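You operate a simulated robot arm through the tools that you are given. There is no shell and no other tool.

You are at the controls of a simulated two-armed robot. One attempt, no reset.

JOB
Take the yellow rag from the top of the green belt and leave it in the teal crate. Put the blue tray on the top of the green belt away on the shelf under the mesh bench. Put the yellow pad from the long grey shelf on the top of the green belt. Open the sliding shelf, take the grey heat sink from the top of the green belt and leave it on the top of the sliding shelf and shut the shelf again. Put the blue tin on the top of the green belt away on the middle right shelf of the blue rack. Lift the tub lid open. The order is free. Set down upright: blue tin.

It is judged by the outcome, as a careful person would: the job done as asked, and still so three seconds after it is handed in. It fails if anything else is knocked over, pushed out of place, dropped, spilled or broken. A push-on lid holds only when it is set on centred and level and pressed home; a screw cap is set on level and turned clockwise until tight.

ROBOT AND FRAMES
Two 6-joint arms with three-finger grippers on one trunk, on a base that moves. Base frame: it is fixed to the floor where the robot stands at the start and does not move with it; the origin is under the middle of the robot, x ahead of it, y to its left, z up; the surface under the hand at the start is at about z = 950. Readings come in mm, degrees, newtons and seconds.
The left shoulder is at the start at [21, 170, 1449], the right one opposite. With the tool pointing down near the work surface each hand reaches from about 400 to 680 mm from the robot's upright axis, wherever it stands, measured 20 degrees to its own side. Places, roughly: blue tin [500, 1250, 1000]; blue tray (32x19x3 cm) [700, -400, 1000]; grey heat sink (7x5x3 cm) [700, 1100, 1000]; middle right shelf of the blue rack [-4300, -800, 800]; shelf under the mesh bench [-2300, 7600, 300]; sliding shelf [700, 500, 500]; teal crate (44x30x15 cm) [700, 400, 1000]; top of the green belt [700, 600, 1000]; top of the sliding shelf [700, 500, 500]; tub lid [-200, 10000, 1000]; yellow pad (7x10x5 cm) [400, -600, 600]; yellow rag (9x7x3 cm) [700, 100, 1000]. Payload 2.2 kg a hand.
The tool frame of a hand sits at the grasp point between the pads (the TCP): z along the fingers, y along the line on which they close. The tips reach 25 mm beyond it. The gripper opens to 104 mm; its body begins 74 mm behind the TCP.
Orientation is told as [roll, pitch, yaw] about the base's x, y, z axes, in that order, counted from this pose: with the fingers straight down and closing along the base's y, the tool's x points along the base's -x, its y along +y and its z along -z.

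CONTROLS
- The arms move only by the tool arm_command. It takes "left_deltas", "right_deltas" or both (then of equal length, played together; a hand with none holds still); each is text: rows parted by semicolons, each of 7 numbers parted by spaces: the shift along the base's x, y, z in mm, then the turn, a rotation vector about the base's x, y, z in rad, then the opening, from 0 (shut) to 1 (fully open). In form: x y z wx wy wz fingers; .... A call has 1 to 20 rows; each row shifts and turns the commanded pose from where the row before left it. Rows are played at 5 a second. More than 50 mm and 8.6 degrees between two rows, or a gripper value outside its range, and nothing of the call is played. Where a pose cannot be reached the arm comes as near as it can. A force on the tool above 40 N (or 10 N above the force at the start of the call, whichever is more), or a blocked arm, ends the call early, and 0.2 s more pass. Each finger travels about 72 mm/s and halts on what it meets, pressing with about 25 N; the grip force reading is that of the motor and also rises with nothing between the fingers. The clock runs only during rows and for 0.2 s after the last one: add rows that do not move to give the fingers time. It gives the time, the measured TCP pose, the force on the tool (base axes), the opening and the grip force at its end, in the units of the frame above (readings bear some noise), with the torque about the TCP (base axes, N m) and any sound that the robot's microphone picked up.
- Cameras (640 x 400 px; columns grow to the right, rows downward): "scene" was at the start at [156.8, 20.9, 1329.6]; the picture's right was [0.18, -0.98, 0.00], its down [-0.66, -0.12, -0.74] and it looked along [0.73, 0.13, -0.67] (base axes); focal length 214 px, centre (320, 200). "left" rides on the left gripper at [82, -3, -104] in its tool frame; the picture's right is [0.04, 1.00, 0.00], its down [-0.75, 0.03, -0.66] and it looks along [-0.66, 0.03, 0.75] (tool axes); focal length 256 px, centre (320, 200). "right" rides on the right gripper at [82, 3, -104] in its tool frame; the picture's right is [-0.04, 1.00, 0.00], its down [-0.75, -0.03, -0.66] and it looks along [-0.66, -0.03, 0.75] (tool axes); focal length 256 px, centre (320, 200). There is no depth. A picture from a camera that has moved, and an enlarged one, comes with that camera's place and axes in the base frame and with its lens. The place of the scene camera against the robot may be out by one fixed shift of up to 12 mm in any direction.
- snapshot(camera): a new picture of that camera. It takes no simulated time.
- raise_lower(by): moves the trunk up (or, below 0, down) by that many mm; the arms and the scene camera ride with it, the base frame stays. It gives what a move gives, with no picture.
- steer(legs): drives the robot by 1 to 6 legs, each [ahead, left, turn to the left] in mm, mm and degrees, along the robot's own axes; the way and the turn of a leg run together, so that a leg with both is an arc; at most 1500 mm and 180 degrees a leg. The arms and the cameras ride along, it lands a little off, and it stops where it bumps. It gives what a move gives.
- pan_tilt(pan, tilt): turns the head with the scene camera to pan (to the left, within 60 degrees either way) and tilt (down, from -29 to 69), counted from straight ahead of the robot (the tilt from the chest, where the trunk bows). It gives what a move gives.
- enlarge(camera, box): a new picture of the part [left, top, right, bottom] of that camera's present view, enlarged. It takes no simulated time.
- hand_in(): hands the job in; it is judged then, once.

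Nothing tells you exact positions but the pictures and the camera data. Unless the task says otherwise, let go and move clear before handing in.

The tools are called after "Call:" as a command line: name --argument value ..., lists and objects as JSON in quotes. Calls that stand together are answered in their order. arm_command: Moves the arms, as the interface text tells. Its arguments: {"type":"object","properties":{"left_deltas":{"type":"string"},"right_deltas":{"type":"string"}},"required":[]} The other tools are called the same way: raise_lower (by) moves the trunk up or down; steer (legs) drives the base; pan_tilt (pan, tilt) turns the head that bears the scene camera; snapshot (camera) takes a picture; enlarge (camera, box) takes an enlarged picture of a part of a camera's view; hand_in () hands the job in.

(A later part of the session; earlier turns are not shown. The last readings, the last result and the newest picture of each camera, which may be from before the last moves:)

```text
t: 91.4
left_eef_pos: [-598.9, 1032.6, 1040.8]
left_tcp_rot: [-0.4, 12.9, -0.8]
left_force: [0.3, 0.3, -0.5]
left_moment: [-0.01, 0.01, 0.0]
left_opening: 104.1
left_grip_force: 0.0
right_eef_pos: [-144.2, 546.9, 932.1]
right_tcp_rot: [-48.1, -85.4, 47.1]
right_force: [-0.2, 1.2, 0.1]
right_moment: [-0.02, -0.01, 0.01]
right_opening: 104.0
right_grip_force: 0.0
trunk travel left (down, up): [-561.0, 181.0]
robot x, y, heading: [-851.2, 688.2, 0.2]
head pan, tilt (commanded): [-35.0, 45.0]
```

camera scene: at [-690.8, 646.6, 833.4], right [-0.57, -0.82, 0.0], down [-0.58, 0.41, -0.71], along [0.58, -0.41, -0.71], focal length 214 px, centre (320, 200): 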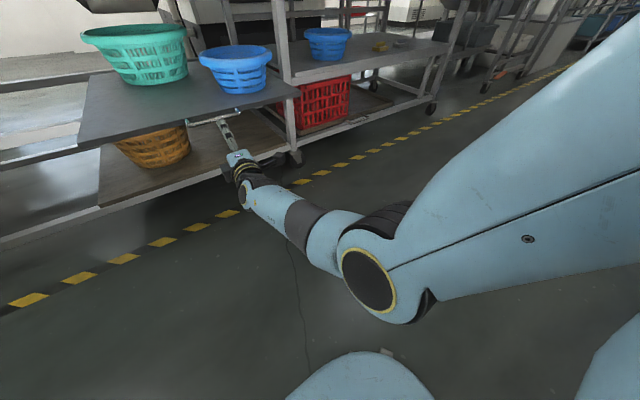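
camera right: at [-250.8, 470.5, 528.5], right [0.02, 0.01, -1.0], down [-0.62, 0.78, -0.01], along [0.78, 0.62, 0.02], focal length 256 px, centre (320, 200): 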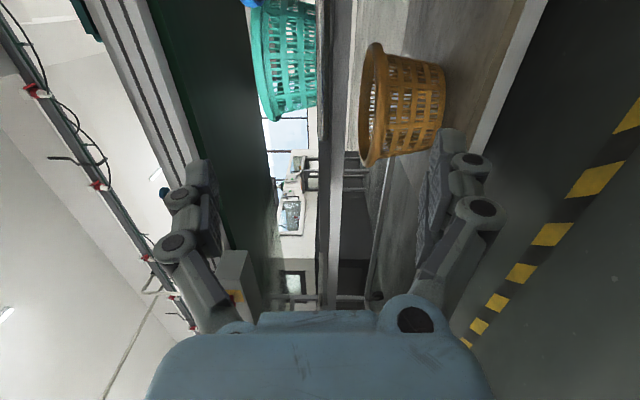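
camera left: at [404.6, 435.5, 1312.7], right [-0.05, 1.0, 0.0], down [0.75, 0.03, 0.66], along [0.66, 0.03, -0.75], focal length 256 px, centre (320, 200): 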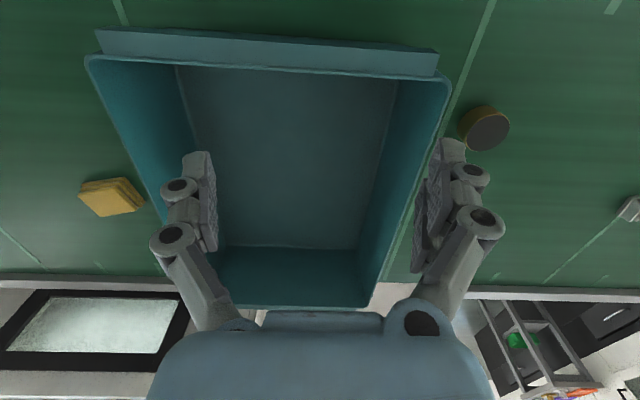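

Roll is back to zero. Now I pitch the hand down again, drawing it back a little.

Call:
arm_command --right_deltas "-10 0 10 0 0.14 0 1; -10 0 10 0 0.14 0 1; -10 0 10 0 0.14 0 1; -10 0 10 0 0.14 0 1; -10 0 10 0 0.14 0 1; -10 0 10 0 0.14 0 1; -10 0 10 0 0.14 0 1; -10 0 10 0 0.14 0 1; -10 0 10 0 0.14 0 1; -10 0 10 0 0.14 0 1; -10 0 10 0 0.09 0 1; 0 0 0 0 0 0 1"

Call:
pan_tilt --pan 0 --tilt 30

Call:
snapshot --camera "scene"

```text
t: 94.0
left_eef_pos: [-599.9, 1033.3, 1040.0]
left_tcp_rot: [-0.3, 13.0, -0.6]
left_force: [-0.2, 0.9, -0.2]
left_moment: [-0.02, 0.0, -0.03]
left_opening: 104.0
left_grip_force: 0.0
right_eef_pos: [-233.5, 522.3, 1023.7]
right_tcp_rot: [-7.7, -14.4, 3.4]
right_force: [-0.1, -0.1, -0.2]
right_moment: [-0.01, 0.03, 0.02]
right_opening: 104.1
right_grip_force: 0.0
right hand out of reach, approached as far as the arm can: row 1, 2, 3, 4
trunk travel left (down, up): [-561.0, 181.0]
robot x, y, heading: [-850.6, 688.7, 0.2]
head pan, tilt (commanded): [-35.0, 45.0]
```

```text
t: 95.0
left_eef_pos: [-600.2, 1032.7, 1039.7]
left_tcp_rot: [-0.3, 13.0, -0.7]
left_force: [-0.5, -0.2, 0.7]
left_moment: [0.01, 0.01, 0.03]
left_opening: 104.1
left_grip_force: 0.0
right_eef_pos: [-233.7, 523.2, 1023.3]
right_tcp_rot: [-7.7, -14.4, 3.5]
right_force: [-0.3, 0.2, -0.5]
right_moment: [-0.02, 0.01, -0.04]
right_opening: 104.1
right_grip_force: 0.1
trunk travel left (down, up): [-561.0, 181.0]
robot x, y, heading: [-852.7, 685.1, -0.1]
head pan, tilt (commanded): [0.0, 30.0]
```

```text
taken
camera scene: at [-685.4, 693.2, 1267.4], right [0.0, -1.0, 0.0], down [-0.5, 0.0, -0.87], along [0.87, 0.0, -0.5], focal length 214 px, centre (320, 200)
```

scene: 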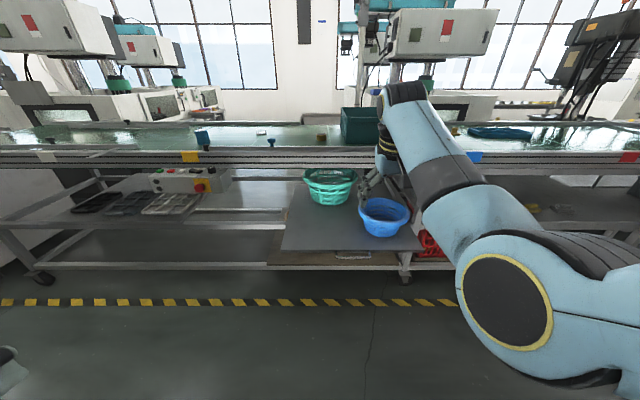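

The arm now has its elbow low, which would foul the belt. I'll command poses like the starting one (high, inward) to bring the elbow back up.

Call:
arm_command --right_deltas "0 10 20 0.06 0.12 -0.03 1; 0 20 20 0.07 0.12 -0.03 1; 0 20 30 0 0 0 1; 0 20 30 0 0 0 1; 0 20 30 0 0 0 1; 0 20 30 0 0 0 1; 0 10 20 0 0 0 1; 0 0 0 0 0 0 1"

Call:
snapshot --camera "scene"

```text
t: 96.8
left_eef_pos: [-600.7, 1032.3, 1040.1]
left_tcp_rot: [-0.2, 13.1, -0.7]
left_force: [1.3, 0.1, -0.2]
left_moment: [0.02, 0.02, -0.01]
left_opening: 104.1
left_grip_force: 0.1
right_eef_pos: [-221.3, 647.0, 1200.9]
right_tcp_rot: [0.2, -0.8, -0.9]
right_force: [-0.3, -0.3, -0.1]
right_moment: [0.0, 0.04, 0.01]
right_opening: 103.7
right_grip_force: 0.0
right hand out of reach, approached as far as the arm can: row 5, 7
trunk travel left (down, up): [-561.0, 181.0]
robot x, y, heading: [-849.3, 687.3, 0.1]
head pan, tilt (commanded): [0.0, 30.0]
```

```text
taken
camera scene: at [-685.3, 693.2, 1267.4], right [0.0, -1.0, 0.0], down [-0.5, 0.0, -0.87], along [0.87, 0.0, -0.5], focal length 214 px, centre (320, 200)
```

scene: 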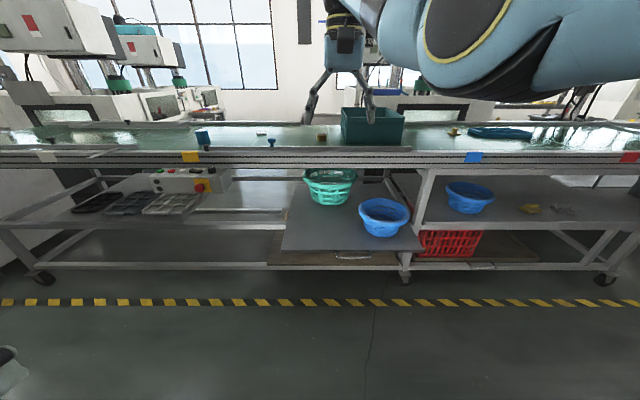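

The elbow is up again, and I now see the opened shelf's free front area. I raise the trunk and drive to the heat sink at about [703, 1063].

Call:
raise_lower --by 120

Call:
steer --legs '[[0, 480, 0], [780, 0, 0]]'

Call:
pan_tilt --pan -10 --tilt 50

Call:
snapshot --camera "scene"

Call:
snapshot --camera "right"

```text
t: 98.3
left_eef_pos: [-599.7, 1032.6, 1159.1]
left_tcp_rot: [-0.3, 13.0, -0.6]
left_force: [0.4, -0.2, -0.3]
left_moment: [0.0, -0.02, 0.02]
left_opening: 103.8
left_grip_force: 0.1
right_eef_pos: [-223.3, 645.7, 1321.3]
right_tcp_rot: [0.1, -0.9, -1.1]
right_force: [-0.1, 0.0, 0.4]
right_moment: [0.01, 0.03, 0.02]
right_opening: 103.8
right_grip_force: 0.0
trunk travel left (down, up): [-681.0, 61.0]
robot x, y, heading: [-851.6, 686.7, -0.0]
head pan, tilt (commanded): [0.0, 30.0]
```

```text
t: 105.0
left_eef_pos: [179.7, 1523.0, 1160.3]
left_tcp_rot: [-0.3, 13.0, 0.1]
left_force: [-0.4, -0.3, -0.6]
left_moment: [0.01, -0.02, 0.03]
left_opening: 104.0
left_grip_force: 0.2
right_eef_pos: [562.8, 1139.1, 1321.7]
right_tcp_rot: [0.0, -0.9, -0.2]
right_force: [0.5, 0.0, -0.9]
right_moment: [-0.03, -0.01, 0.03]
right_opening: 104.0
right_grip_force: 0.2
trunk travel left (down, up): [-681.0, 61.0]
robot x, y, heading: [-67.3, 1168.7, 1.0]
head pan, tilt (commanded): [0.0, 30.0]
```

```text
t: 105.8
left_eef_pos: [180.6, 1521.3, 1159.4]
left_tcp_rot: [-0.3, 12.9, 0.1]
left_force: [-0.6, 0.4, -0.5]
left_moment: [0.01, 0.01, -0.01]
left_opening: 104.1
left_grip_force: 0.0
right_eef_pos: [563.9, 1138.9, 1321.7]
right_tcp_rot: [0.1, -0.8, -0.2]
right_force: [-0.7, 0.0, 0.3]
right_moment: [0.01, 0.0, -0.01]
right_opening: 104.0
right_grip_force: 0.1
trunk travel left (down, up): [-681.0, 61.0]
robot x, y, heading: [-66.0, 1173.3, 0.8]
head pan, tilt (commanded): [-10.0, 50.0]
```

```text
taken
camera scene: at [84.8, 1166.8, 1358.5], right [-0.16, -0.99, 0.0], down [-0.76, 0.12, -0.64], along [0.63, -0.1, -0.77], focal length 214 px, centre (320, 200)
```

scene: 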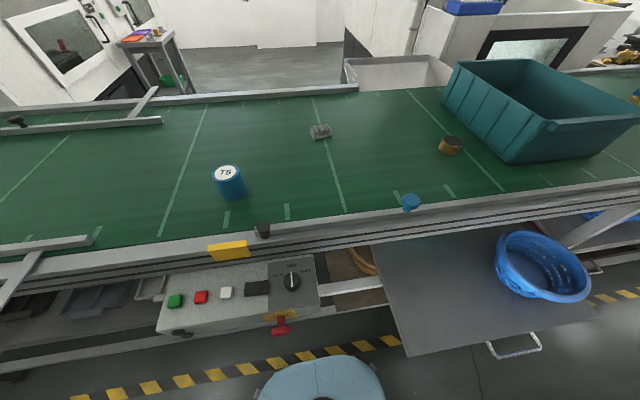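

```text
taken
camera right: at [480.7, 1142.2, 1424.6], right [0.04, 1.0, 0.0], down [0.74, -0.03, 0.67], along [0.67, -0.03, -0.74], focal length 256 px, centre (320, 200)
```

right: 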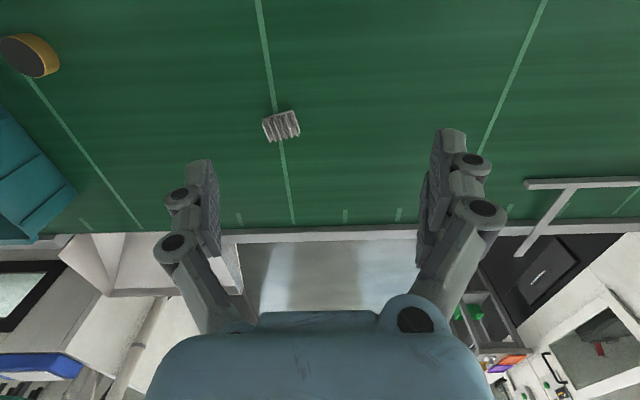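

I see the heat sink, the blue tin and the control box with its red stop button (which I'll keep clear of). I zoom in on the heat sink.

Call:
enlarge --camera "right" --box '[220, 80, 340, 155]'

Call:
enlarge --camera "scene" --box '[180, 100, 380, 225]'

```text
5.33 times, centred on (280, 118) of right
camera zoom: at [480.7, 1142.2, 1424.6], right [0.04, 1.0, 0.0], down [0.74, -0.03, 0.67], along [0.67, -0.03, -0.74], focal length 1365 px, centre (533, 640)
```

zoom: 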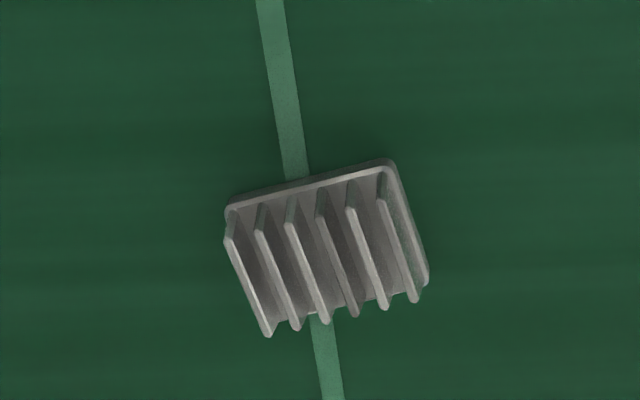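

```text
3.20 times, centred on (280, 162) of scene
camera zoom: at [84.8, 1166.8, 1358.5], right [-0.16, -0.99, 0.0], down [-0.76, 0.12, -0.64], along [0.63, -0.1, -0.77], focal length 686 px, centre (448, 320)
```

zoom: 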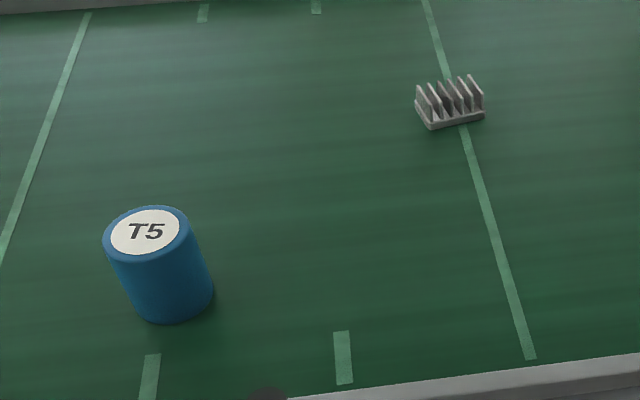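

The heat sink is at about [705, 1057], yaw ≈ 12°. I shift right a little to keep the column away from the stop button, then come ahead.

Call:
steer --legs '[[0, -55, -0.8], [78, 0, 0]]'

Call:
arm_command --right_deltas "0 -30 -30 0 0 0.1 1; 0 0 -40 0 0 0.1 1; 0 0 -40 0 0 0 1; 0 0 -40 0 0 0 1; 0 0 0 0 0 0 1"

Call:
snapshot --camera "right"

Call:
snapshot --camera "scene"

```text
t: 107.4
left_eef_pos: [263.5, 1462.7, 1160.4]
left_tcp_rot: [-0.2, 12.9, -0.8]
left_force: [0.4, -1.0, -0.5]
left_moment: [0.06, 0.03, 0.03]
left_opening: 104.2
left_grip_force: 0.1
right_eef_pos: [642.1, 1072.7, 1320.8]
right_tcp_rot: [0.1, -0.9, -1.0]
right_force: [1.0, -0.2, -0.2]
right_moment: [0.03, 0.04, 0.0]
right_opening: 104.3
right_grip_force: 0.1
trunk travel left (down, up): [-681.0, 61.0]
robot x, y, heading: [13.1, 1117.3, 0.0]
head pan, tilt (commanded): [-10.0, 50.0]
```

```text
t: 108.6
left_eef_pos: [263.8, 1464.1, 1160.5]
left_tcp_rot: [-0.2, 12.9, -0.8]
left_force: [0.5, -0.5, -0.3]
left_moment: [-0.02, 0.05, 0.0]
left_opening: 104.1
left_grip_force: 0.1
right_eef_pos: [641.1, 1042.0, 1173.2]
right_tcp_rot: [0.0, -0.8, 10.5]
right_force: [0.3, 0.3, 0.0]
right_moment: [-0.01, 0.04, 0.03]
right_opening: 104.0
right_grip_force: 0.0
trunk travel left (down, up): [-681.0, 61.0]
robot x, y, heading: [15.4, 1118.1, 0.0]
head pan, tilt (commanded): [-10.0, 50.0]
```

```text
taken
camera right: at [559.0, 1030.6, 1275.7], right [-0.14, 0.99, 0.0], down [0.74, 0.1, 0.67], along [0.66, 0.1, -0.74], focal length 256 px, centre (320, 200)
```

right: 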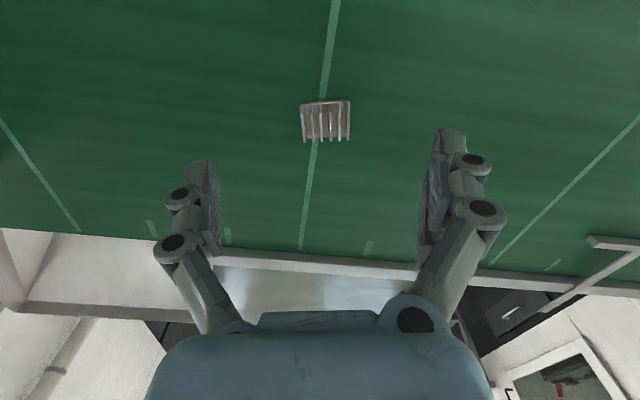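

```text
taken
camera scene: at [163.2, 1110.1, 1358.4], right [-0.17, -0.98, 0.0], down [-0.75, 0.13, -0.64], along [0.63, -0.11, -0.77], focal length 214 px, centre (320, 200)
```

scene: 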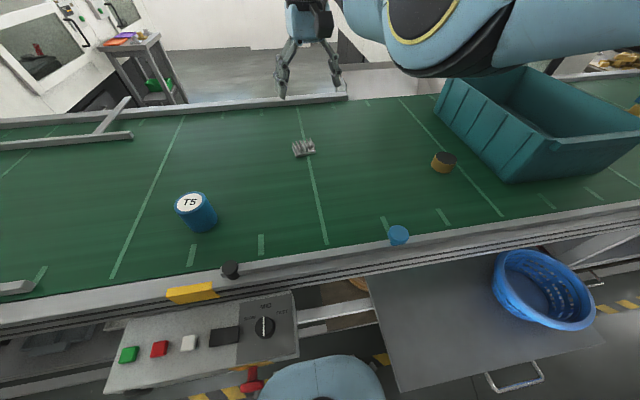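

Heat sink at [700, 1061], needing about 5° more yaw. I move over it and lower with the trunk.

Call:
arm_command --right_deltas "25 10 -10 0 0 0.05 1; 25 9 -10 0 0 0.04 1; 0 0 0 0 0 0 1"

Call:
raise_lower --by -130

Call:
snapshot --camera "right"

```text
t: 109.4
left_eef_pos: [263.5, 1463.0, 1160.6]
left_tcp_rot: [-0.3, 12.9, -0.8]
left_force: [-0.1, -0.1, 0.9]
left_moment: [0.04, 0.02, -0.02]
left_opening: 104.1
left_grip_force: 0.0
right_eef_pos: [661.2, 1050.6, 1158.6]
right_tcp_rot: [0.0, -0.8, 14.7]
right_force: [0.3, -0.2, 0.3]
right_moment: [0.0, -0.03, -0.05]
right_opening: 103.9
right_grip_force: 0.1
right hand out of reach, approached as far as the arm can: row 2
trunk travel left (down, up): [-681.0, 61.0]
robot x, y, heading: [10.4, 1116.2, 0.0]
head pan, tilt (commanded): [-10.0, 50.0]
```

```text
t: 111.0
left_eef_pos: [263.2, 1463.5, 1029.7]
left_tcp_rot: [-0.3, 12.9, -0.8]
left_force: [-0.4, 0.9, 0.9]
left_moment: [0.04, -0.05, 0.0]
left_opening: 104.1
left_grip_force: 0.1
right_eef_pos: [661.3, 1051.1, 1028.1]
right_tcp_rot: [0.2, -0.8, 15.6]
right_force: [-0.9, 0.2, -0.3]
right_moment: [0.0, -0.02, 0.0]
right_opening: 103.9
right_grip_force: 0.0
trunk travel left (down, up): [-551.0, 191.0]
robot x, y, heading: [13.1, 1121.8, 0.1]
head pan, tilt (commanded): [-10.0, 50.0]
```

```text
taken
camera right: at [580.7, 1031.9, 1131.0], right [-0.23, 0.97, 0.0], down [0.73, 0.17, 0.67], along [0.65, 0.15, -0.74], focal length 256 px, centre (320, 200)
```

right: 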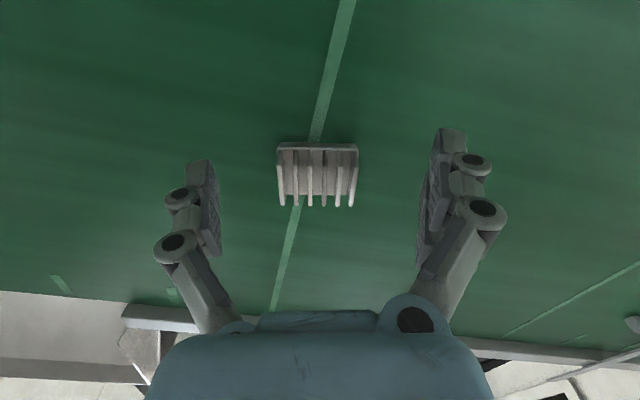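

Yaw matches. I extend forward as far as possible and lower further.

Call:
raise_lower --by -28

Call:
arm_command --right_deltas "18 3 0 0 0 0 1; 17 3 0 0 0 0 1; 0 0 0 0 0 0 1"

Call:
snapshot --camera "right"

```text
t: 111.7
left_eef_pos: [263.3, 1462.9, 1001.9]
left_tcp_rot: [-0.3, 12.9, -0.8]
left_force: [0.9, 0.2, 0.0]
left_moment: [0.0, -0.02, 0.01]
left_opening: 104.1
left_grip_force: 0.0
right_eef_pos: [660.8, 1050.8, 1000.2]
right_tcp_rot: [0.1, -0.8, 15.6]
right_force: [-0.1, 0.5, -0.1]
right_moment: [0.0, 0.02, -0.03]
right_opening: 104.2
right_grip_force: 0.0
trunk travel left (down, up): [-523.0, 219.0]
robot x, y, heading: [14.2, 1116.9, -0.2]
head pan, tilt (commanded): [-10.0, 50.0]
```

```text
t: 112.5
left_eef_pos: [264.3, 1464.3, 1002.7]
left_tcp_rot: [-0.3, 12.9, -0.8]
left_force: [0.1, 0.0, -0.1]
left_moment: [0.0, -0.03, 0.03]
left_opening: 103.9
left_grip_force: 0.2
right_eef_pos: [669.0, 1051.2, 1000.6]
right_tcp_rot: [0.1, -0.8, 15.6]
right_force: [-0.2, 0.8, 0.8]
right_moment: [0.02, -0.02, -0.01]
right_opening: 104.3
right_grip_force: 0.1
right hand out of reach, approached as far as the arm can: row 1, 2
trunk travel left (down, up): [-523.0, 219.0]
robot x, y, heading: [13.3, 1113.8, 0.1]
head pan, tilt (commanded): [-10.0, 50.0]
```

```text
taken
camera right: at [588.1, 1032.4, 1103.1], right [-0.23, 0.97, 0.0], down [0.73, 0.17, 0.67], along [0.65, 0.15, -0.74], focal length 256 px, centre (320, 200)
```

right: 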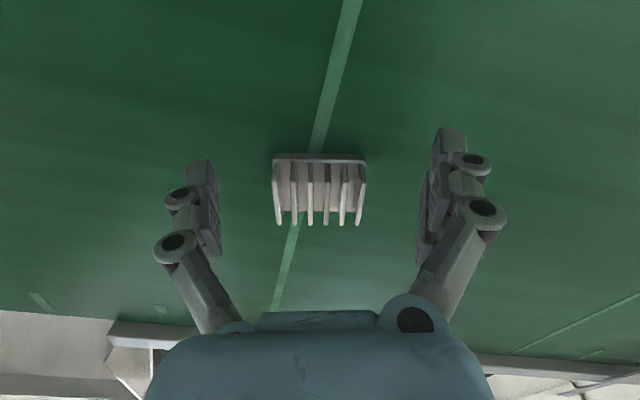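

The arm is at its limit at x=669; tilting the tool about 9° forward will give the remaining ~25 mm.

Call:
arm_command --right_deltas "13 3 0 0 -0.08 0 1; 13 2 0 0 -0.08 0 1; 0 0 0 0 0 0 1"

Call:
snapshot --camera "right"

```text
t: 113.3
left_eef_pos: [263.2, 1462.8, 1002.0]
left_tcp_rot: [-0.2, 12.8, -0.8]
left_force: [0.5, 0.0, 0.2]
left_moment: [0.01, 0.0, 0.01]
left_opening: 104.0
left_grip_force: 0.1
right_eef_pos: [693.3, 1056.3, 998.9]
right_tcp_rot: [-2.3, -9.7, 15.8]
right_force: [0.3, 0.1, -0.3]
right_moment: [-0.03, 0.01, 0.0]
right_opening: 104.2
right_grip_force: 0.1
trunk travel left (down, up): [-523.0, 219.0]
robot x, y, heading: [14.6, 1114.8, 0.0]
head pan, tilt (commanded): [-10.0, 50.0]
```

```text
taken
camera right: at [597.9, 1036.9, 1087.9], right [-0.23, 0.97, -0.04], down [0.61, 0.17, 0.77], along [0.76, 0.15, -0.63], focal length 256 px, centre (320, 200)
```

right: 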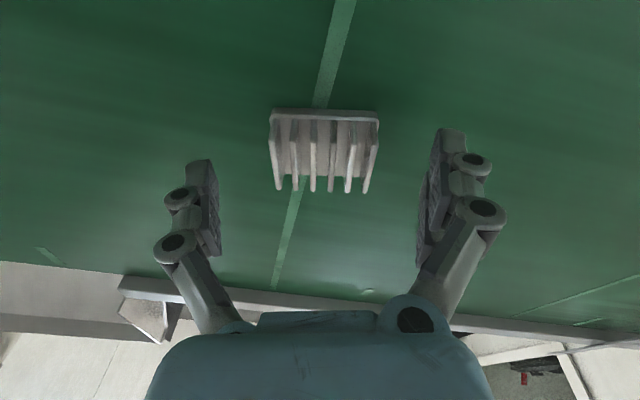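

Aligned over the heat sink. I lower to z≈978 and close.

Call:
raise_lower --by -20

Call:
arm_command --right_deltas "0 0 0 0 0 0 0.6; 0 0 0 0 0 0 0.3; 0 0 0 0 0 0 0; 0 0 0 0 0 0 0; 0 0 0 0 0 0 0"

Call:
snapshot --camera "right"

```text
t: 114.0
left_eef_pos: [263.6, 1462.5, 983.2]
left_tcp_rot: [-0.4, 12.9, -0.8]
left_force: [0.0, -0.4, -0.8]
left_moment: [0.01, -0.01, -0.01]
left_opening: 104.0
left_grip_force: 0.1
right_eef_pos: [691.9, 1056.3, 980.0]
right_tcp_rot: [-2.4, -9.7, 15.8]
right_force: [0.2, -0.7, -0.5]
right_moment: [0.02, 0.01, 0.04]
right_opening: 104.3
right_grip_force: 0.0
trunk travel left (down, up): [-503.0, 239.0]
robot x, y, heading: [8.9, 1118.4, 0.2]
head pan, tilt (commanded): [-10.0, 50.0]
```

```text
t: 115.2
left_eef_pos: [263.1, 1463.4, 981.9]
left_tcp_rot: [-0.4, 12.8, -0.7]
left_force: [-0.4, 0.6, 0.7]
left_moment: [0.01, 0.01, -0.01]
left_opening: 103.9
left_grip_force: 0.1
right_eef_pos: [693.3, 1057.0, 979.2]
right_tcp_rot: [-2.4, -9.8, 15.7]
right_force: [0.0, -0.2, 2.7]
right_moment: [0.13, -0.05, -0.03]
right_opening: 61.3
right_grip_force: 25.0
trunk travel left (down, up): [-503.0, 239.0]
robot x, y, heading: [12.2, 1118.0, 0.0]
head pan, tilt (commanded): [-10.0, 50.0]
```

```text
taken
camera right: at [597.3, 1037.2, 1068.5], right [-0.23, 0.97, -0.03], down [0.61, 0.17, 0.77], along [0.76, 0.15, -0.63], focal length 256 px, centre (320, 200)
```

right: 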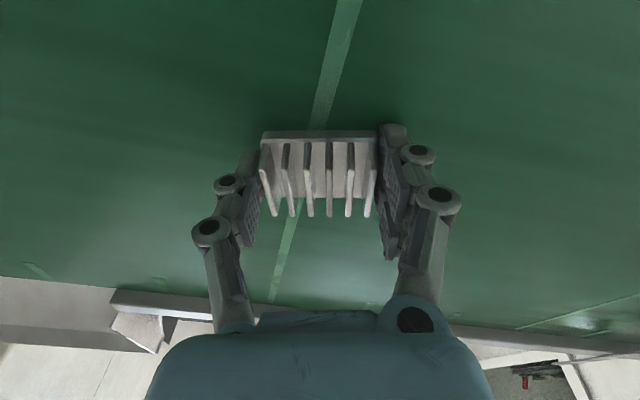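

Gripped at 61 mm. I lift and back away so I can bring it down in front of the belt rail to the open shelf.

Call:
raise_lower --by 150

Call:
steer --legs '[[-520, 0, 0], [0, -290, 0]]'

Call:
raise_lower --by -260

Call:
pan_tilt --pan -10 --tilt 45

Call:
snapshot --camera "scene"

Call:
snapshot --camera "right"

```text
t: 117.0
left_eef_pos: [264.0, 1464.1, 1131.6]
left_tcp_rot: [-0.3, 13.1, -0.8]
left_force: [-0.2, 0.4, -0.7]
left_moment: [-0.02, -0.01, 0.01]
left_opening: 104.2
left_grip_force: 0.1
right_eef_pos: [693.2, 1055.7, 1128.4]
right_tcp_rot: [-2.4, -9.6, 15.8]
right_force: [-0.2, 0.4, -0.9]
right_moment: [0.01, 0.01, -0.01]
right_opening: 61.4
right_grip_force: 24.7
trunk travel left (down, up): [-653.0, 89.0]
robot x, y, heading: [13.6, 1117.4, 0.1]
head pan, tilt (commanded): [-10.0, 50.0]
```

```text
t: 121.6
left_eef_pos: [-246.8, 1171.6, 1131.8]
left_tcp_rot: [-0.2, 12.8, -0.9]
left_force: [-0.5, -0.3, 0.0]
left_moment: [0.04, -0.02, 0.0]
left_opening: 104.2
left_grip_force: 0.0
right_eef_pos: [182.4, 764.5, 1129.6]
right_tcp_rot: [-2.3, -9.5, 15.7]
right_force: [0.3, -0.6, -2.0]
right_moment: [0.01, 0.02, -0.02]
right_opening: 61.3
right_grip_force: 24.9
trunk travel left (down, up): [-653.0, 89.0]
robot x, y, heading: [-498.5, 827.3, -0.1]
head pan, tilt (commanded): [-10.0, 50.0]
```

```text
t: 124.2
left_eef_pos: [-247.2, 1173.0, 871.9]
left_tcp_rot: [-0.3, 12.9, -0.9]
left_force: [-0.3, -0.1, 0.7]
left_moment: [-0.01, 0.0, 0.03]
left_opening: 104.0
left_grip_force: 0.0
right_eef_pos: [181.0, 764.2, 870.4]
right_tcp_rot: [-2.4, -9.7, 15.6]
right_force: [0.0, 0.1, -2.0]
right_moment: [0.01, 0.02, -0.01]
right_opening: 61.4
right_grip_force: 25.2
trunk travel left (down, up): [-393.0, 349.0]
robot x, y, heading: [-501.0, 827.4, -0.1]
head pan, tilt (commanded): [-10.0, 50.0]
```

```text
t: 124.9
left_eef_pos: [-245.8, 1172.7, 871.6]
left_tcp_rot: [-0.3, 12.9, -0.9]
left_force: [0.3, 0.1, 0.4]
left_moment: [-0.02, -0.02, 0.06]
left_opening: 104.0
left_grip_force: 0.1
right_eef_pos: [181.6, 765.1, 869.2]
right_tcp_rot: [-2.4, -9.6, 15.8]
right_force: [0.5, 0.1, -0.2]
right_moment: [0.02, 0.03, -0.02]
right_opening: 61.4
right_grip_force: 25.3
trunk travel left (down, up): [-393.0, 349.0]
robot x, y, heading: [-498.2, 824.5, -0.2]
head pan, tilt (commanded): [-10.0, 45.0]
```

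```text
taken
camera scene: at [-338.8, 818.3, 1073.5], right [-0.18, -0.98, 0.0], down [-0.7, 0.12, -0.71], along [0.7, -0.12, -0.71], focal length 214 px, centre (320, 200)
```

scene: 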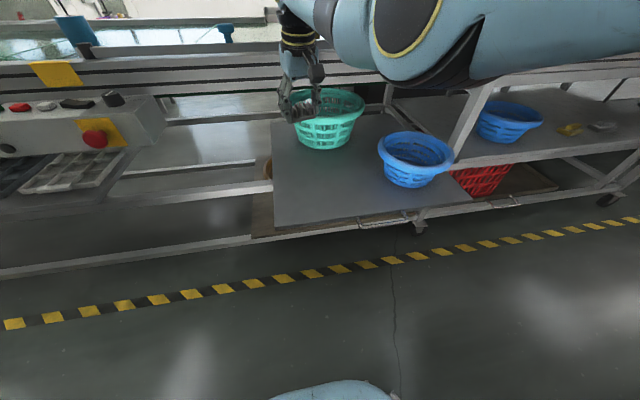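

```text
taken
camera right: at [86.5, 745.6, 958.1], right [-0.22, 0.97, -0.03], down [0.61, 0.17, 0.77], along [0.76, 0.15, -0.63], focal length 256 px, centre (320, 200)
```

right: 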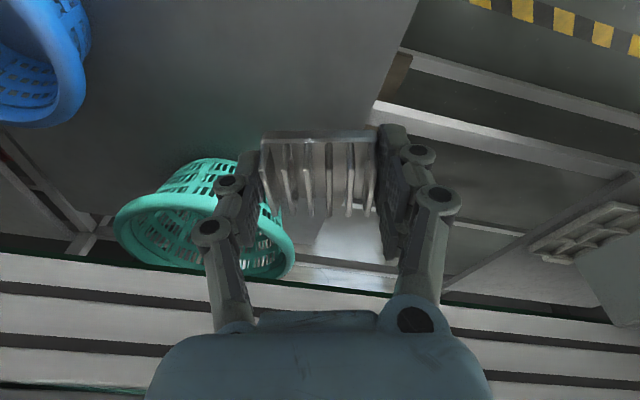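

The front-left of the shelf is clear. Keeping the same tilt (so the heat sink stays level), I draw the hand in and lower it.

Call:
arm_command --right_deltas "-28 -14 -20 0 0 0 0; -28 -14 -20 0 0 0 0; -28 -14 -20 0 0 0 0; -28 -14 -20 0 0 0 0; -28 -14 -20 0 0 0 0; -28 -14 -20 0 0 0 0; 0 0 0 0 0 0 0"

```text
t: 126.7
left_eef_pos: [-246.9, 1172.1, 873.0]
left_tcp_rot: [-0.3, 12.9, -0.9]
left_force: [0.1, -0.4, 0.9]
left_moment: [0.02, -0.01, -0.02]
left_opening: 104.2
left_grip_force: 0.2
right_eef_pos: [31.5, 644.4, 764.4]
right_tcp_rot: [-6.5, -10.8, 15.2]
right_force: [-1.0, -0.4, -1.7]
right_moment: [0.0, -0.01, -0.02]
right_opening: 61.4
right_grip_force: 25.2
trunk travel left (down, up): [-393.0, 349.0]
robot x, y, heading: [-498.6, 829.3, -0.3]
head pan, tilt (commanded): [-10.0, 45.0]
stopped in row 7 (right hand): the arm was blocked; the commanded pose is now the measured one
```

The arm reported being blocked near the end; I check its posture.

Call:
snapshot --camera "scene"

Call:
arm_command --right_deltas "0 0 0 0 0 0 0; 0 0 0 0 0 0 0"

Call:
snapshot --camera "scene"

```text
taken
camera scene: at [-339.0, 818.0, 1073.6], right [-0.18, -0.98, 0.0], down [-0.7, 0.12, -0.71], along [0.7, -0.12, -0.71], focal length 214 px, centre (320, 200)
```

scene: 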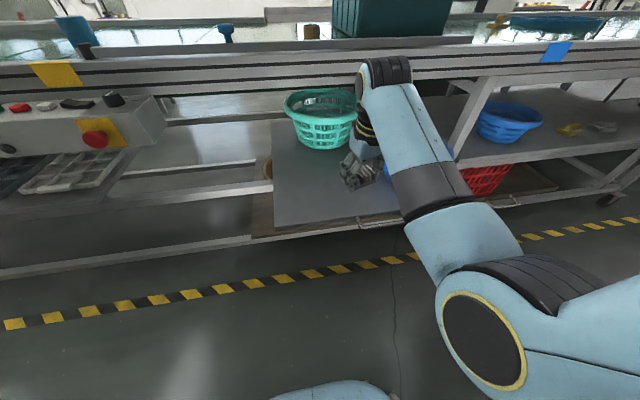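

```text
t: 127.3
left_eef_pos: [-246.1, 1171.6, 872.3]
left_tcp_rot: [-0.4, 12.9, -0.9]
left_force: [0.5, -0.1, 1.1]
left_moment: [0.02, 0.01, -0.01]
left_opening: 104.0
left_grip_force: 0.0
right_eef_pos: [32.5, 644.3, 763.9]
right_tcp_rot: [-6.4, -10.8, 15.2]
right_force: [0.0, -0.2, -1.9]
right_moment: [0.02, -0.03, 0.04]
right_opening: 61.5
right_grip_force: 24.6
trunk travel left (down, up): [-393.0, 349.0]
robot x, y, heading: [-498.9, 828.7, -0.2]
head pan, tilt (commanded): [-10.0, 45.0]
```

```text
taken
camera scene: at [-338.9, 818.3, 1073.5], right [-0.18, -0.98, 0.0], down [-0.7, 0.12, -0.71], along [0.7, -0.12, -0.71], focal length 214 px, centre (320, 200)
```

scene: 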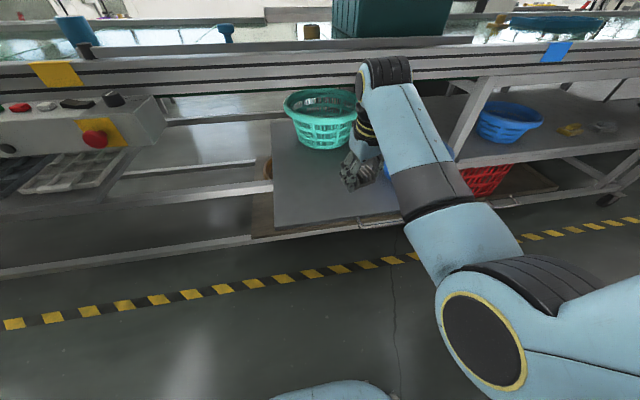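

The arm switched to its elbow-low posture, still holding the heat sink. I correct the small tilt change, drive forward so the hand is over the shelf's front-left area, and check.

Call:
arm_command --right_deltas "0 0 0 0.035 0.01 0 0; 0 0 0 0.035 0.01 0 0; 0 0 0 0 0 0 0"

Call:
steer --legs '[[125, 36, 0]]'

Call:
raise_lower --by -80

Call:
snapshot --camera "right"

Call:
snapshot --camera "scene"

```text
t: 128.1
left_eef_pos: [-247.4, 1172.5, 871.7]
left_tcp_rot: [-0.3, 12.9, -0.9]
left_force: [0.5, -0.2, 0.5]
left_moment: [-0.02, 0.05, 0.01]
left_opening: 103.7
left_grip_force: 0.0
right_eef_pos: [31.6, 647.3, 763.2]
right_tcp_rot: [-1.9, -10.7, 14.5]
right_force: [0.1, -0.3, -1.5]
right_moment: [-0.01, 0.0, 0.01]
right_opening: 61.5
right_grip_force: 25.6
trunk travel left (down, up): [-393.0, 349.0]
robot x, y, heading: [-496.7, 824.5, -0.4]
head pan, tilt (commanded): [-10.0, 45.0]
```

```text
t: 129.4
left_eef_pos: [-118.1, 1208.8, 871.1]
left_tcp_rot: [-0.3, 13.0, -0.8]
left_force: [0.1, 0.4, -0.1]
left_moment: [0.01, 0.07, -0.02]
left_opening: 103.9
left_grip_force: 0.0
right_eef_pos: [160.2, 683.3, 761.7]
right_tcp_rot: [-2.0, -10.6, 14.6]
right_force: [0.4, -0.1, -1.4]
right_moment: [0.01, 0.01, 0.02]
right_opening: 61.4
right_grip_force: 25.1
trunk travel left (down, up): [-393.0, 349.0]
robot x, y, heading: [-369.2, 860.5, -0.2]
head pan, tilt (commanded): [-10.0, 45.0]
```

```text
t: 130.6
left_eef_pos: [-118.4, 1208.8, 792.1]
left_tcp_rot: [-0.3, 12.9, -0.9]
left_force: [0.2, -0.1, 0.4]
left_moment: [-0.01, 0.0, 0.02]
left_opening: 104.2
left_grip_force: 0.2
right_eef_pos: [159.7, 683.6, 684.4]
right_tcp_rot: [-2.0, -10.8, 14.6]
right_force: [0.5, 0.0, -1.3]
right_moment: [0.01, 0.0, -0.01]
right_opening: 61.1
right_grip_force: 25.4
trunk travel left (down, up): [-313.0, 429.0]
robot x, y, heading: [-370.9, 863.0, 0.3]
head pan, tilt (commanded): [-10.0, 45.0]
```

```text
taken
camera right: at [62.7, 664.7, 770.8], right [-0.21, 0.98, -0.03], down [0.6, 0.15, 0.79], along [0.77, 0.15, -0.62], focal length 256 px, centre (320, 200)
```

right: 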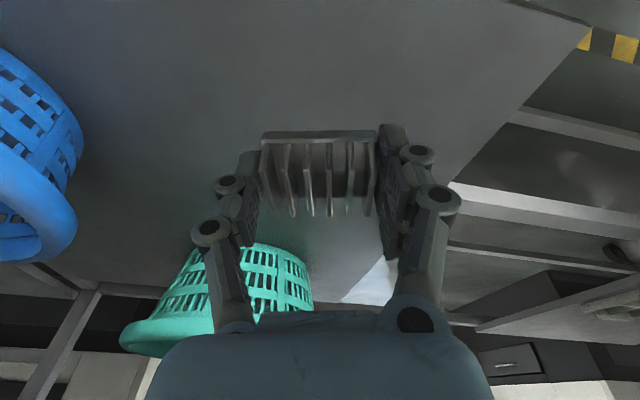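

```text
taken
camera scene: at [-207.0, 854.0, 991.0], right [-0.17, -0.98, 0.0], down [-0.7, 0.12, -0.71], along [0.7, -0.12, -0.71], focal length 214 px, centre (320, 200)
```

scene: 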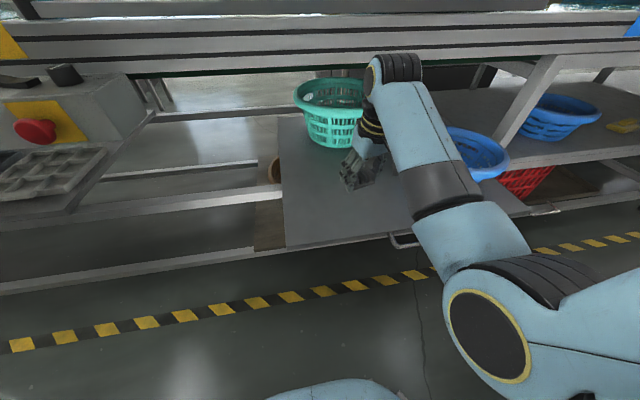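

Clear so far. I lower further in steps.

Call:
raise_lower --by -70

Call:
snapshot --camera "right"

Call:
snapshot --camera "scene"

```text
t: 131.6
left_eef_pos: [-119.6, 1208.1, 722.0]
left_tcp_rot: [-0.4, 13.0, -0.8]
left_force: [-0.8, -0.9, 0.8]
left_moment: [0.0, -0.01, 0.0]
left_opening: 103.8
left_grip_force: 0.0
right_eef_pos: [160.5, 682.3, 612.9]
right_tcp_rot: [-2.0, -10.7, 14.7]
right_force: [-0.5, -0.3, -1.2]
right_moment: [0.0, 0.0, 0.01]
right_opening: 61.0
right_grip_force: 25.2
trunk travel left (down, up): [-243.0, 499.0]
robot x, y, heading: [-369.9, 862.8, -0.1]
head pan, tilt (commanded): [-10.0, 45.0]
```

```text
taken
camera right: at [62.7, 664.7, 700.9], right [-0.21, 0.98, -0.03], down [0.6, 0.15, 0.79], along [0.77, 0.15, -0.62], focal length 256 px, centre (320, 200)
```

right: 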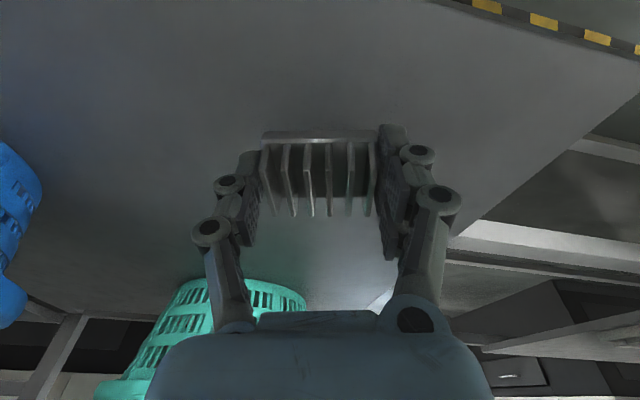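

```text
taken
camera scene: at [-202.6, 853.9, 918.3], right [-0.17, -0.98, 0.0], down [-0.7, 0.12, -0.71], along [0.7, -0.12, -0.71], focal length 214 px, centre (320, 200)
```

scene: 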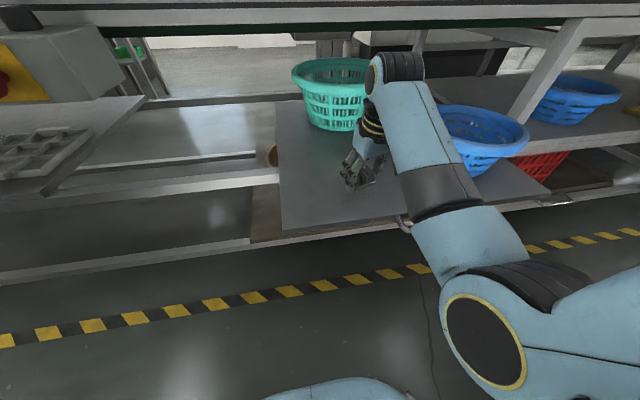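

Clearances look fine. I lower to just above the plate, then creep down with the arm until contact.

Call:
raise_lower --by -34

Call:
arm_command --right_deltas "0 0 -3 0 0 0 0; 0 0 -3 0 0 0 0; 0 0 0 0 0 0 0"

Call:
snapshot --camera "right"

```text
t: 132.4
left_eef_pos: [-118.9, 1208.8, 688.5]
left_tcp_rot: [-0.3, 12.9, -0.8]
left_force: [0.4, 0.2, 0.0]
left_moment: [-0.02, -0.01, 0.04]
left_opening: 104.1
left_grip_force: 0.0
right_eef_pos: [159.9, 682.2, 580.1]
right_tcp_rot: [-2.1, -10.8, 14.6]
right_force: [-0.1, -0.3, -1.8]
right_moment: [-0.02, 0.05, 0.02]
right_opening: 61.3
right_grip_force: 25.2
trunk travel left (down, up): [-209.0, 533.0]
robot x, y, heading: [-371.4, 862.8, 0.1]
head pan, tilt (commanded): [-10.0, 45.0]
```

```text
t: 133.2
left_eef_pos: [-118.5, 1208.1, 687.7]
left_tcp_rot: [-0.3, 12.9, -0.8]
left_force: [-0.6, 0.3, 0.8]
left_moment: [-0.01, -0.02, 0.03]
left_opening: 104.1
left_grip_force: 0.1
right_eef_pos: [159.5, 683.1, 572.5]
right_tcp_rot: [-2.1, -10.6, 14.6]
right_force: [-0.5, -0.9, -1.7]
right_moment: [0.01, 0.02, 0.02]
right_opening: 61.2
right_grip_force: 25.5
trunk travel left (down, up): [-209.0, 533.0]
robot x, y, heading: [-371.1, 865.8, -0.1]
head pan, tilt (commanded): [-10.0, 45.0]
```

```text
taken
camera right: at [63.0, 664.3, 660.0], right [-0.21, 0.98, -0.03], down [0.6, 0.15, 0.79], along [0.77, 0.15, -0.62], focal length 256 px, centre (320, 200)
```

right: 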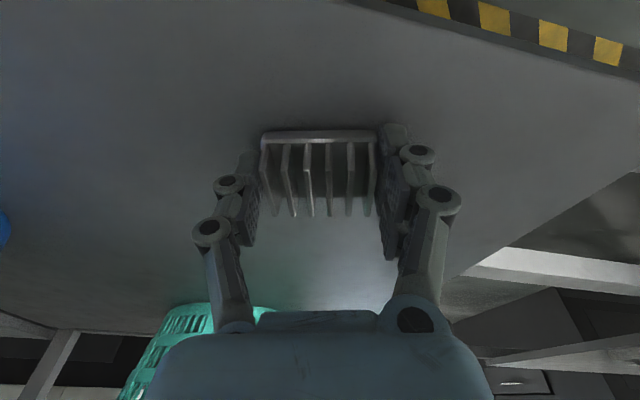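

No contact yet; a few more millimetres.

Call:
arm_command --right_deltas "0 0 -2 0 0 0 0; 0 0 -2 0 0 0 0; 0 0 0 0 0 0 0"

Call:
arm_command --right_deltas "0 0 -2 0 0 0 0; 0 0 -1 0 0 0 0; 0 0 0 0 0 0 0"

```text
t: 134.0
left_eef_pos: [-118.5, 1208.1, 688.4]
left_tcp_rot: [-0.4, 12.9, -0.8]
left_force: [-0.2, 0.6, -0.4]
left_moment: [-0.04, 0.04, -0.01]
left_opening: 104.2
left_grip_force: 0.1
right_eef_pos: [159.6, 682.1, 569.6]
right_tcp_rot: [-2.0, -10.7, 14.8]
right_force: [-0.4, -0.9, 5.7]
right_moment: [-0.22, 0.06, -0.05]
right_opening: 61.1
right_grip_force: 24.9
trunk travel left (down, up): [-209.0, 533.0]
robot x, y, heading: [-367.0, 860.7, -0.2]
head pan, tilt (commanded): [-10.0, 45.0]
```

```text
t: 134.8
left_eef_pos: [-119.5, 1208.5, 688.4]
left_tcp_rot: [-0.4, 12.8, -0.8]
left_force: [1.1, -0.8, -0.7]
left_moment: [0.01, 0.02, -0.01]
left_opening: 104.3
left_grip_force: 0.0
right_eef_pos: [160.6, 682.6, 568.8]
right_tcp_rot: [-2.1, -11.1, 14.7]
right_force: [2.7, -2.7, 32.3]
right_moment: [0.55, 0.67, 0.16]
right_opening: 61.5
right_grip_force: 25.3
trunk travel left (down, up): [-209.0, 533.0]
robot x, y, heading: [-367.2, 861.5, -0.2]
head pan, tilt (commanded): [-10.0, 45.0]
```

The heat sink is on the plate. I relax the pressure and release, then rise.

Call:
arm_command --right_deltas "0 0 2 0 0 0 0; 0 0 0 0 0 0 0.75; 0 0 0 0 0 0 1; 0 0 0 0 0 0 1; 0 0 0 0 0 0 1"

Call:
raise_lower --by 120

Call:
snapshot --camera "right"

```text
t: 136.0
left_eef_pos: [-119.4, 1208.1, 687.5]
left_tcp_rot: [-0.2, 12.9, -0.8]
left_force: [0.2, -0.1, 0.0]
left_moment: [0.0, 0.0, 0.01]
left_opening: 103.9
left_grip_force: 0.1
right_eef_pos: [160.3, 682.8, 567.6]
right_tcp_rot: [-2.0, -10.7, 14.5]
right_force: [0.7, -0.1, 0.1]
right_moment: [-0.04, 0.0, 0.0]
right_opening: 103.9
right_grip_force: 0.1
trunk travel left (down, up): [-209.0, 533.0]
robot x, y, heading: [-369.1, 861.6, -0.2]
head pan, tilt (commanded): [-10.0, 45.0]
```

```text
t: 137.5
left_eef_pos: [-118.7, 1207.5, 807.1]
left_tcp_rot: [-0.4, 13.0, -0.8]
left_force: [-0.4, -0.3, -0.2]
left_moment: [-0.04, 0.03, -0.02]
left_opening: 104.0
left_grip_force: 0.0
right_eef_pos: [160.5, 682.8, 687.3]
right_tcp_rot: [-2.0, -10.6, 14.4]
right_force: [0.1, -0.2, -0.7]
right_moment: [0.01, -0.01, 0.0]
right_opening: 104.0
right_grip_force: 0.0
trunk travel left (down, up): [-329.0, 413.0]
robot x, y, heading: [-369.9, 861.8, -0.0]
head pan, tilt (commanded): [-10.0, 45.0]
```

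```text
taken
camera right: at [62.7, 664.7, 774.8], right [-0.21, 0.98, -0.03], down [0.6, 0.15, 0.79], along [0.77, 0.15, -0.62], focal length 256 px, centre (320, 200)
```

right: 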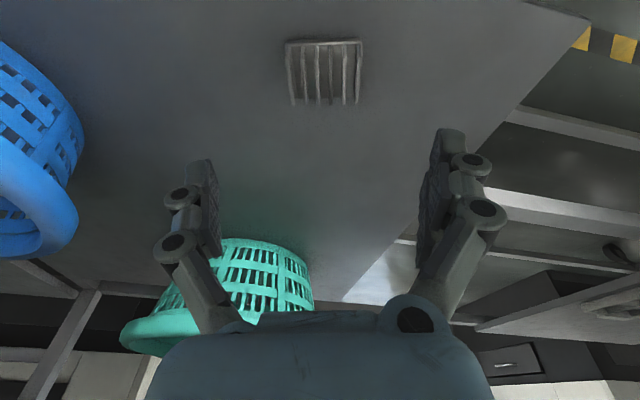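

The heat sink sits on the plate. Now I close the fingers, go in front of the handle's middle (y≈536) and push the shelf shut.

Call:
steer --legs '[[-200, 0, 0], [0, -146, 0]]'

Call:
arm_command --right_deltas "0 0 0 0 0 -0.12 0; 0 0 0 0 0 -0.13 0; 0 0 0 0 0 0 0; 0 0 0 0 0 0 0; 0 0 0 0 0 0 0"

Call:
raise_lower --by -160

Call:
snapshot --camera "right"

Call:
snapshot --camera "scene"

```text
t: 140.1
left_eef_pos: [-318.3, 1062.0, 808.8]
left_tcp_rot: [-0.2, 12.8, -0.8]
left_force: [-0.8, -0.6, 1.1]
left_moment: [0.04, 0.0, 0.0]
left_opening: 104.1
left_grip_force: 0.1
right_eef_pos: [-38.0, 537.2, 687.7]
right_tcp_rot: [-1.9, -10.7, 14.6]
right_force: [0.0, 0.7, -0.4]
right_moment: [0.04, 0.01, 0.0]
right_opening: 103.9
right_grip_force: 0.0
trunk travel left (down, up): [-329.0, 413.0]
robot x, y, heading: [-566.5, 715.2, 0.1]
head pan, tilt (commanded): [-10.0, 45.0]
```

```text
t: 141.2
left_eef_pos: [-316.8, 1061.8, 808.1]
left_tcp_rot: [-0.3, 12.9, -0.8]
left_force: [-0.5, -0.5, 0.1]
left_moment: [-0.03, -0.01, 0.01]
left_opening: 104.0
left_grip_force: 0.0
right_eef_pos: [-38.9, 536.3, 687.4]
right_tcp_rot: [-2.0, -10.7, 0.3]
right_force: [0.3, -0.5, 0.1]
right_moment: [0.01, 0.02, 0.02]
right_opening: 0.0
right_grip_force: 24.8
trunk travel left (down, up): [-329.0, 413.0]
robot x, y, heading: [-567.2, 715.3, -0.1]
head pan, tilt (commanded): [-10.0, 45.0]
```

```text
t: 143.1
left_eef_pos: [-317.5, 1063.0, 648.2]
left_tcp_rot: [-0.3, 12.9, -0.7]
left_force: [0.9, 0.4, -0.1]
left_moment: [0.02, -0.02, 0.03]
left_opening: 103.9
left_grip_force: 0.1
right_eef_pos: [-38.9, 535.0, 528.9]
right_tcp_rot: [-2.2, -10.8, 0.3]
right_force: [0.4, -0.2, 0.3]
right_moment: [0.0, -0.02, -0.02]
right_opening: 0.0
right_grip_force: 25.2
trunk travel left (down, up): [-169.0, 573.0]
robot x, y, heading: [-567.6, 715.4, 0.0]
head pan, tilt (commanded): [-10.0, 45.0]
```

```text
taken
camera right: at [-137.1, 542.5, 615.4], right [0.04, 1.0, -0.03], down [0.62, 0.0, 0.79], along [0.78, -0.05, -0.62], focal length 256 px, centre (320, 200)
```

right: 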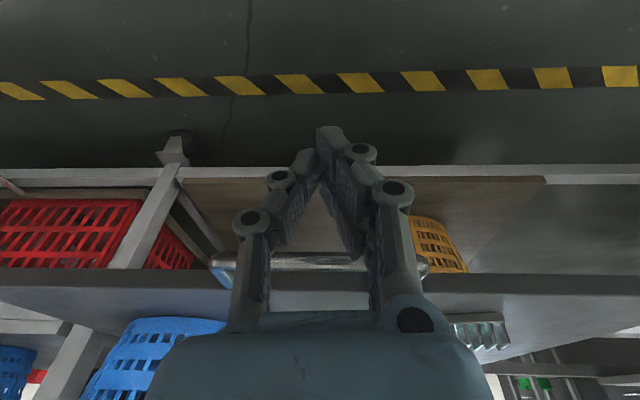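

```text
taken
camera scene: at [-395.3, 708.0, 841.8], right [-0.17, -0.98, 0.0], down [-0.7, 0.12, -0.71], along [0.7, -0.12, -0.71], focal length 214 px, centre (320, 200)
```

scene: 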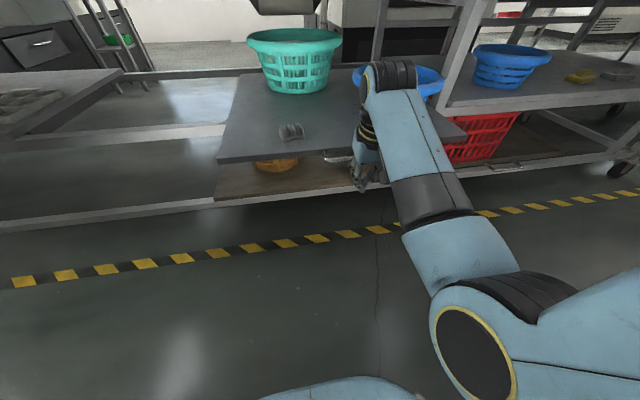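

The closed fingers are lined up with the middle of the handle at its height. I drive ahead gently to push.

Call:
steer --legs '[[90, 0, 0]]'

Call:
snapshot --camera "right"

Call:
snapshot --camera "scene"

```text
t: 144.2
left_eef_pos: [-226.5, 1062.4, 647.6]
left_tcp_rot: [-0.3, 12.9, -0.7]
left_force: [-0.3, 0.2, -0.5]
left_moment: [0.01, 0.0, -0.01]
left_opening: 104.1
left_grip_force: 0.1
right_eef_pos: [52.3, 538.0, 528.5]
right_tcp_rot: [-2.1, -10.9, 0.3]
right_force: [0.3, -0.1, 0.9]
right_moment: [-0.01, 0.02, -0.03]
right_opening: 0.3
right_grip_force: 25.2
trunk travel left (down, up): [-169.0, 573.0]
robot x, y, heading: [-476.8, 713.8, 0.1]
head pan, tilt (commanded): [-10.0, 45.0]
```

```text
taken
camera right: at [-45.4, 543.4, 615.3], right [0.04, 1.0, -0.03], down [0.62, 0.0, 0.79], along [0.79, -0.05, -0.62], focal length 256 px, centre (320, 200)
```

right: 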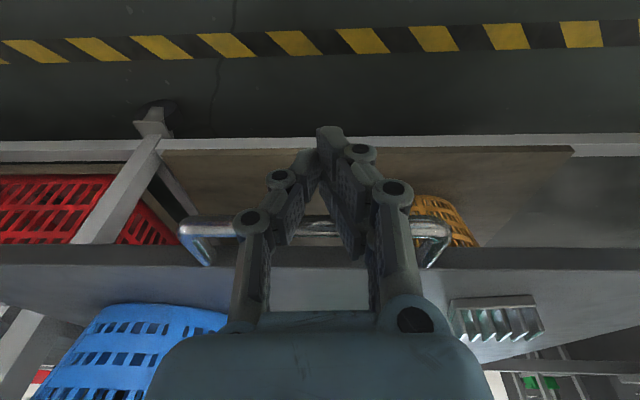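

```text
taken
camera scene: at [-304.1, 708.3, 841.6], right [-0.17, -0.98, 0.0], down [-0.7, 0.12, -0.71], along [0.7, -0.12, -0.71], focal length 214 px, centre (320, 200)
```

scene: 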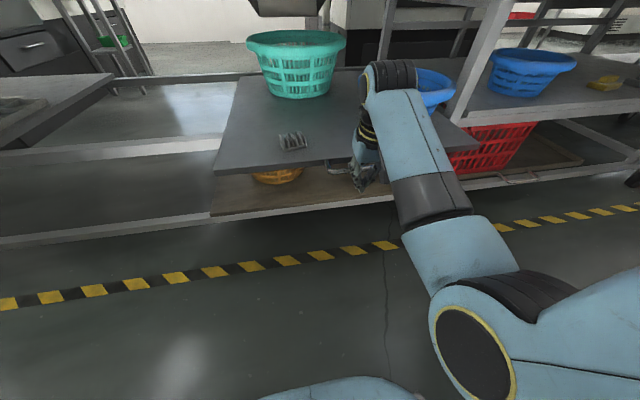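

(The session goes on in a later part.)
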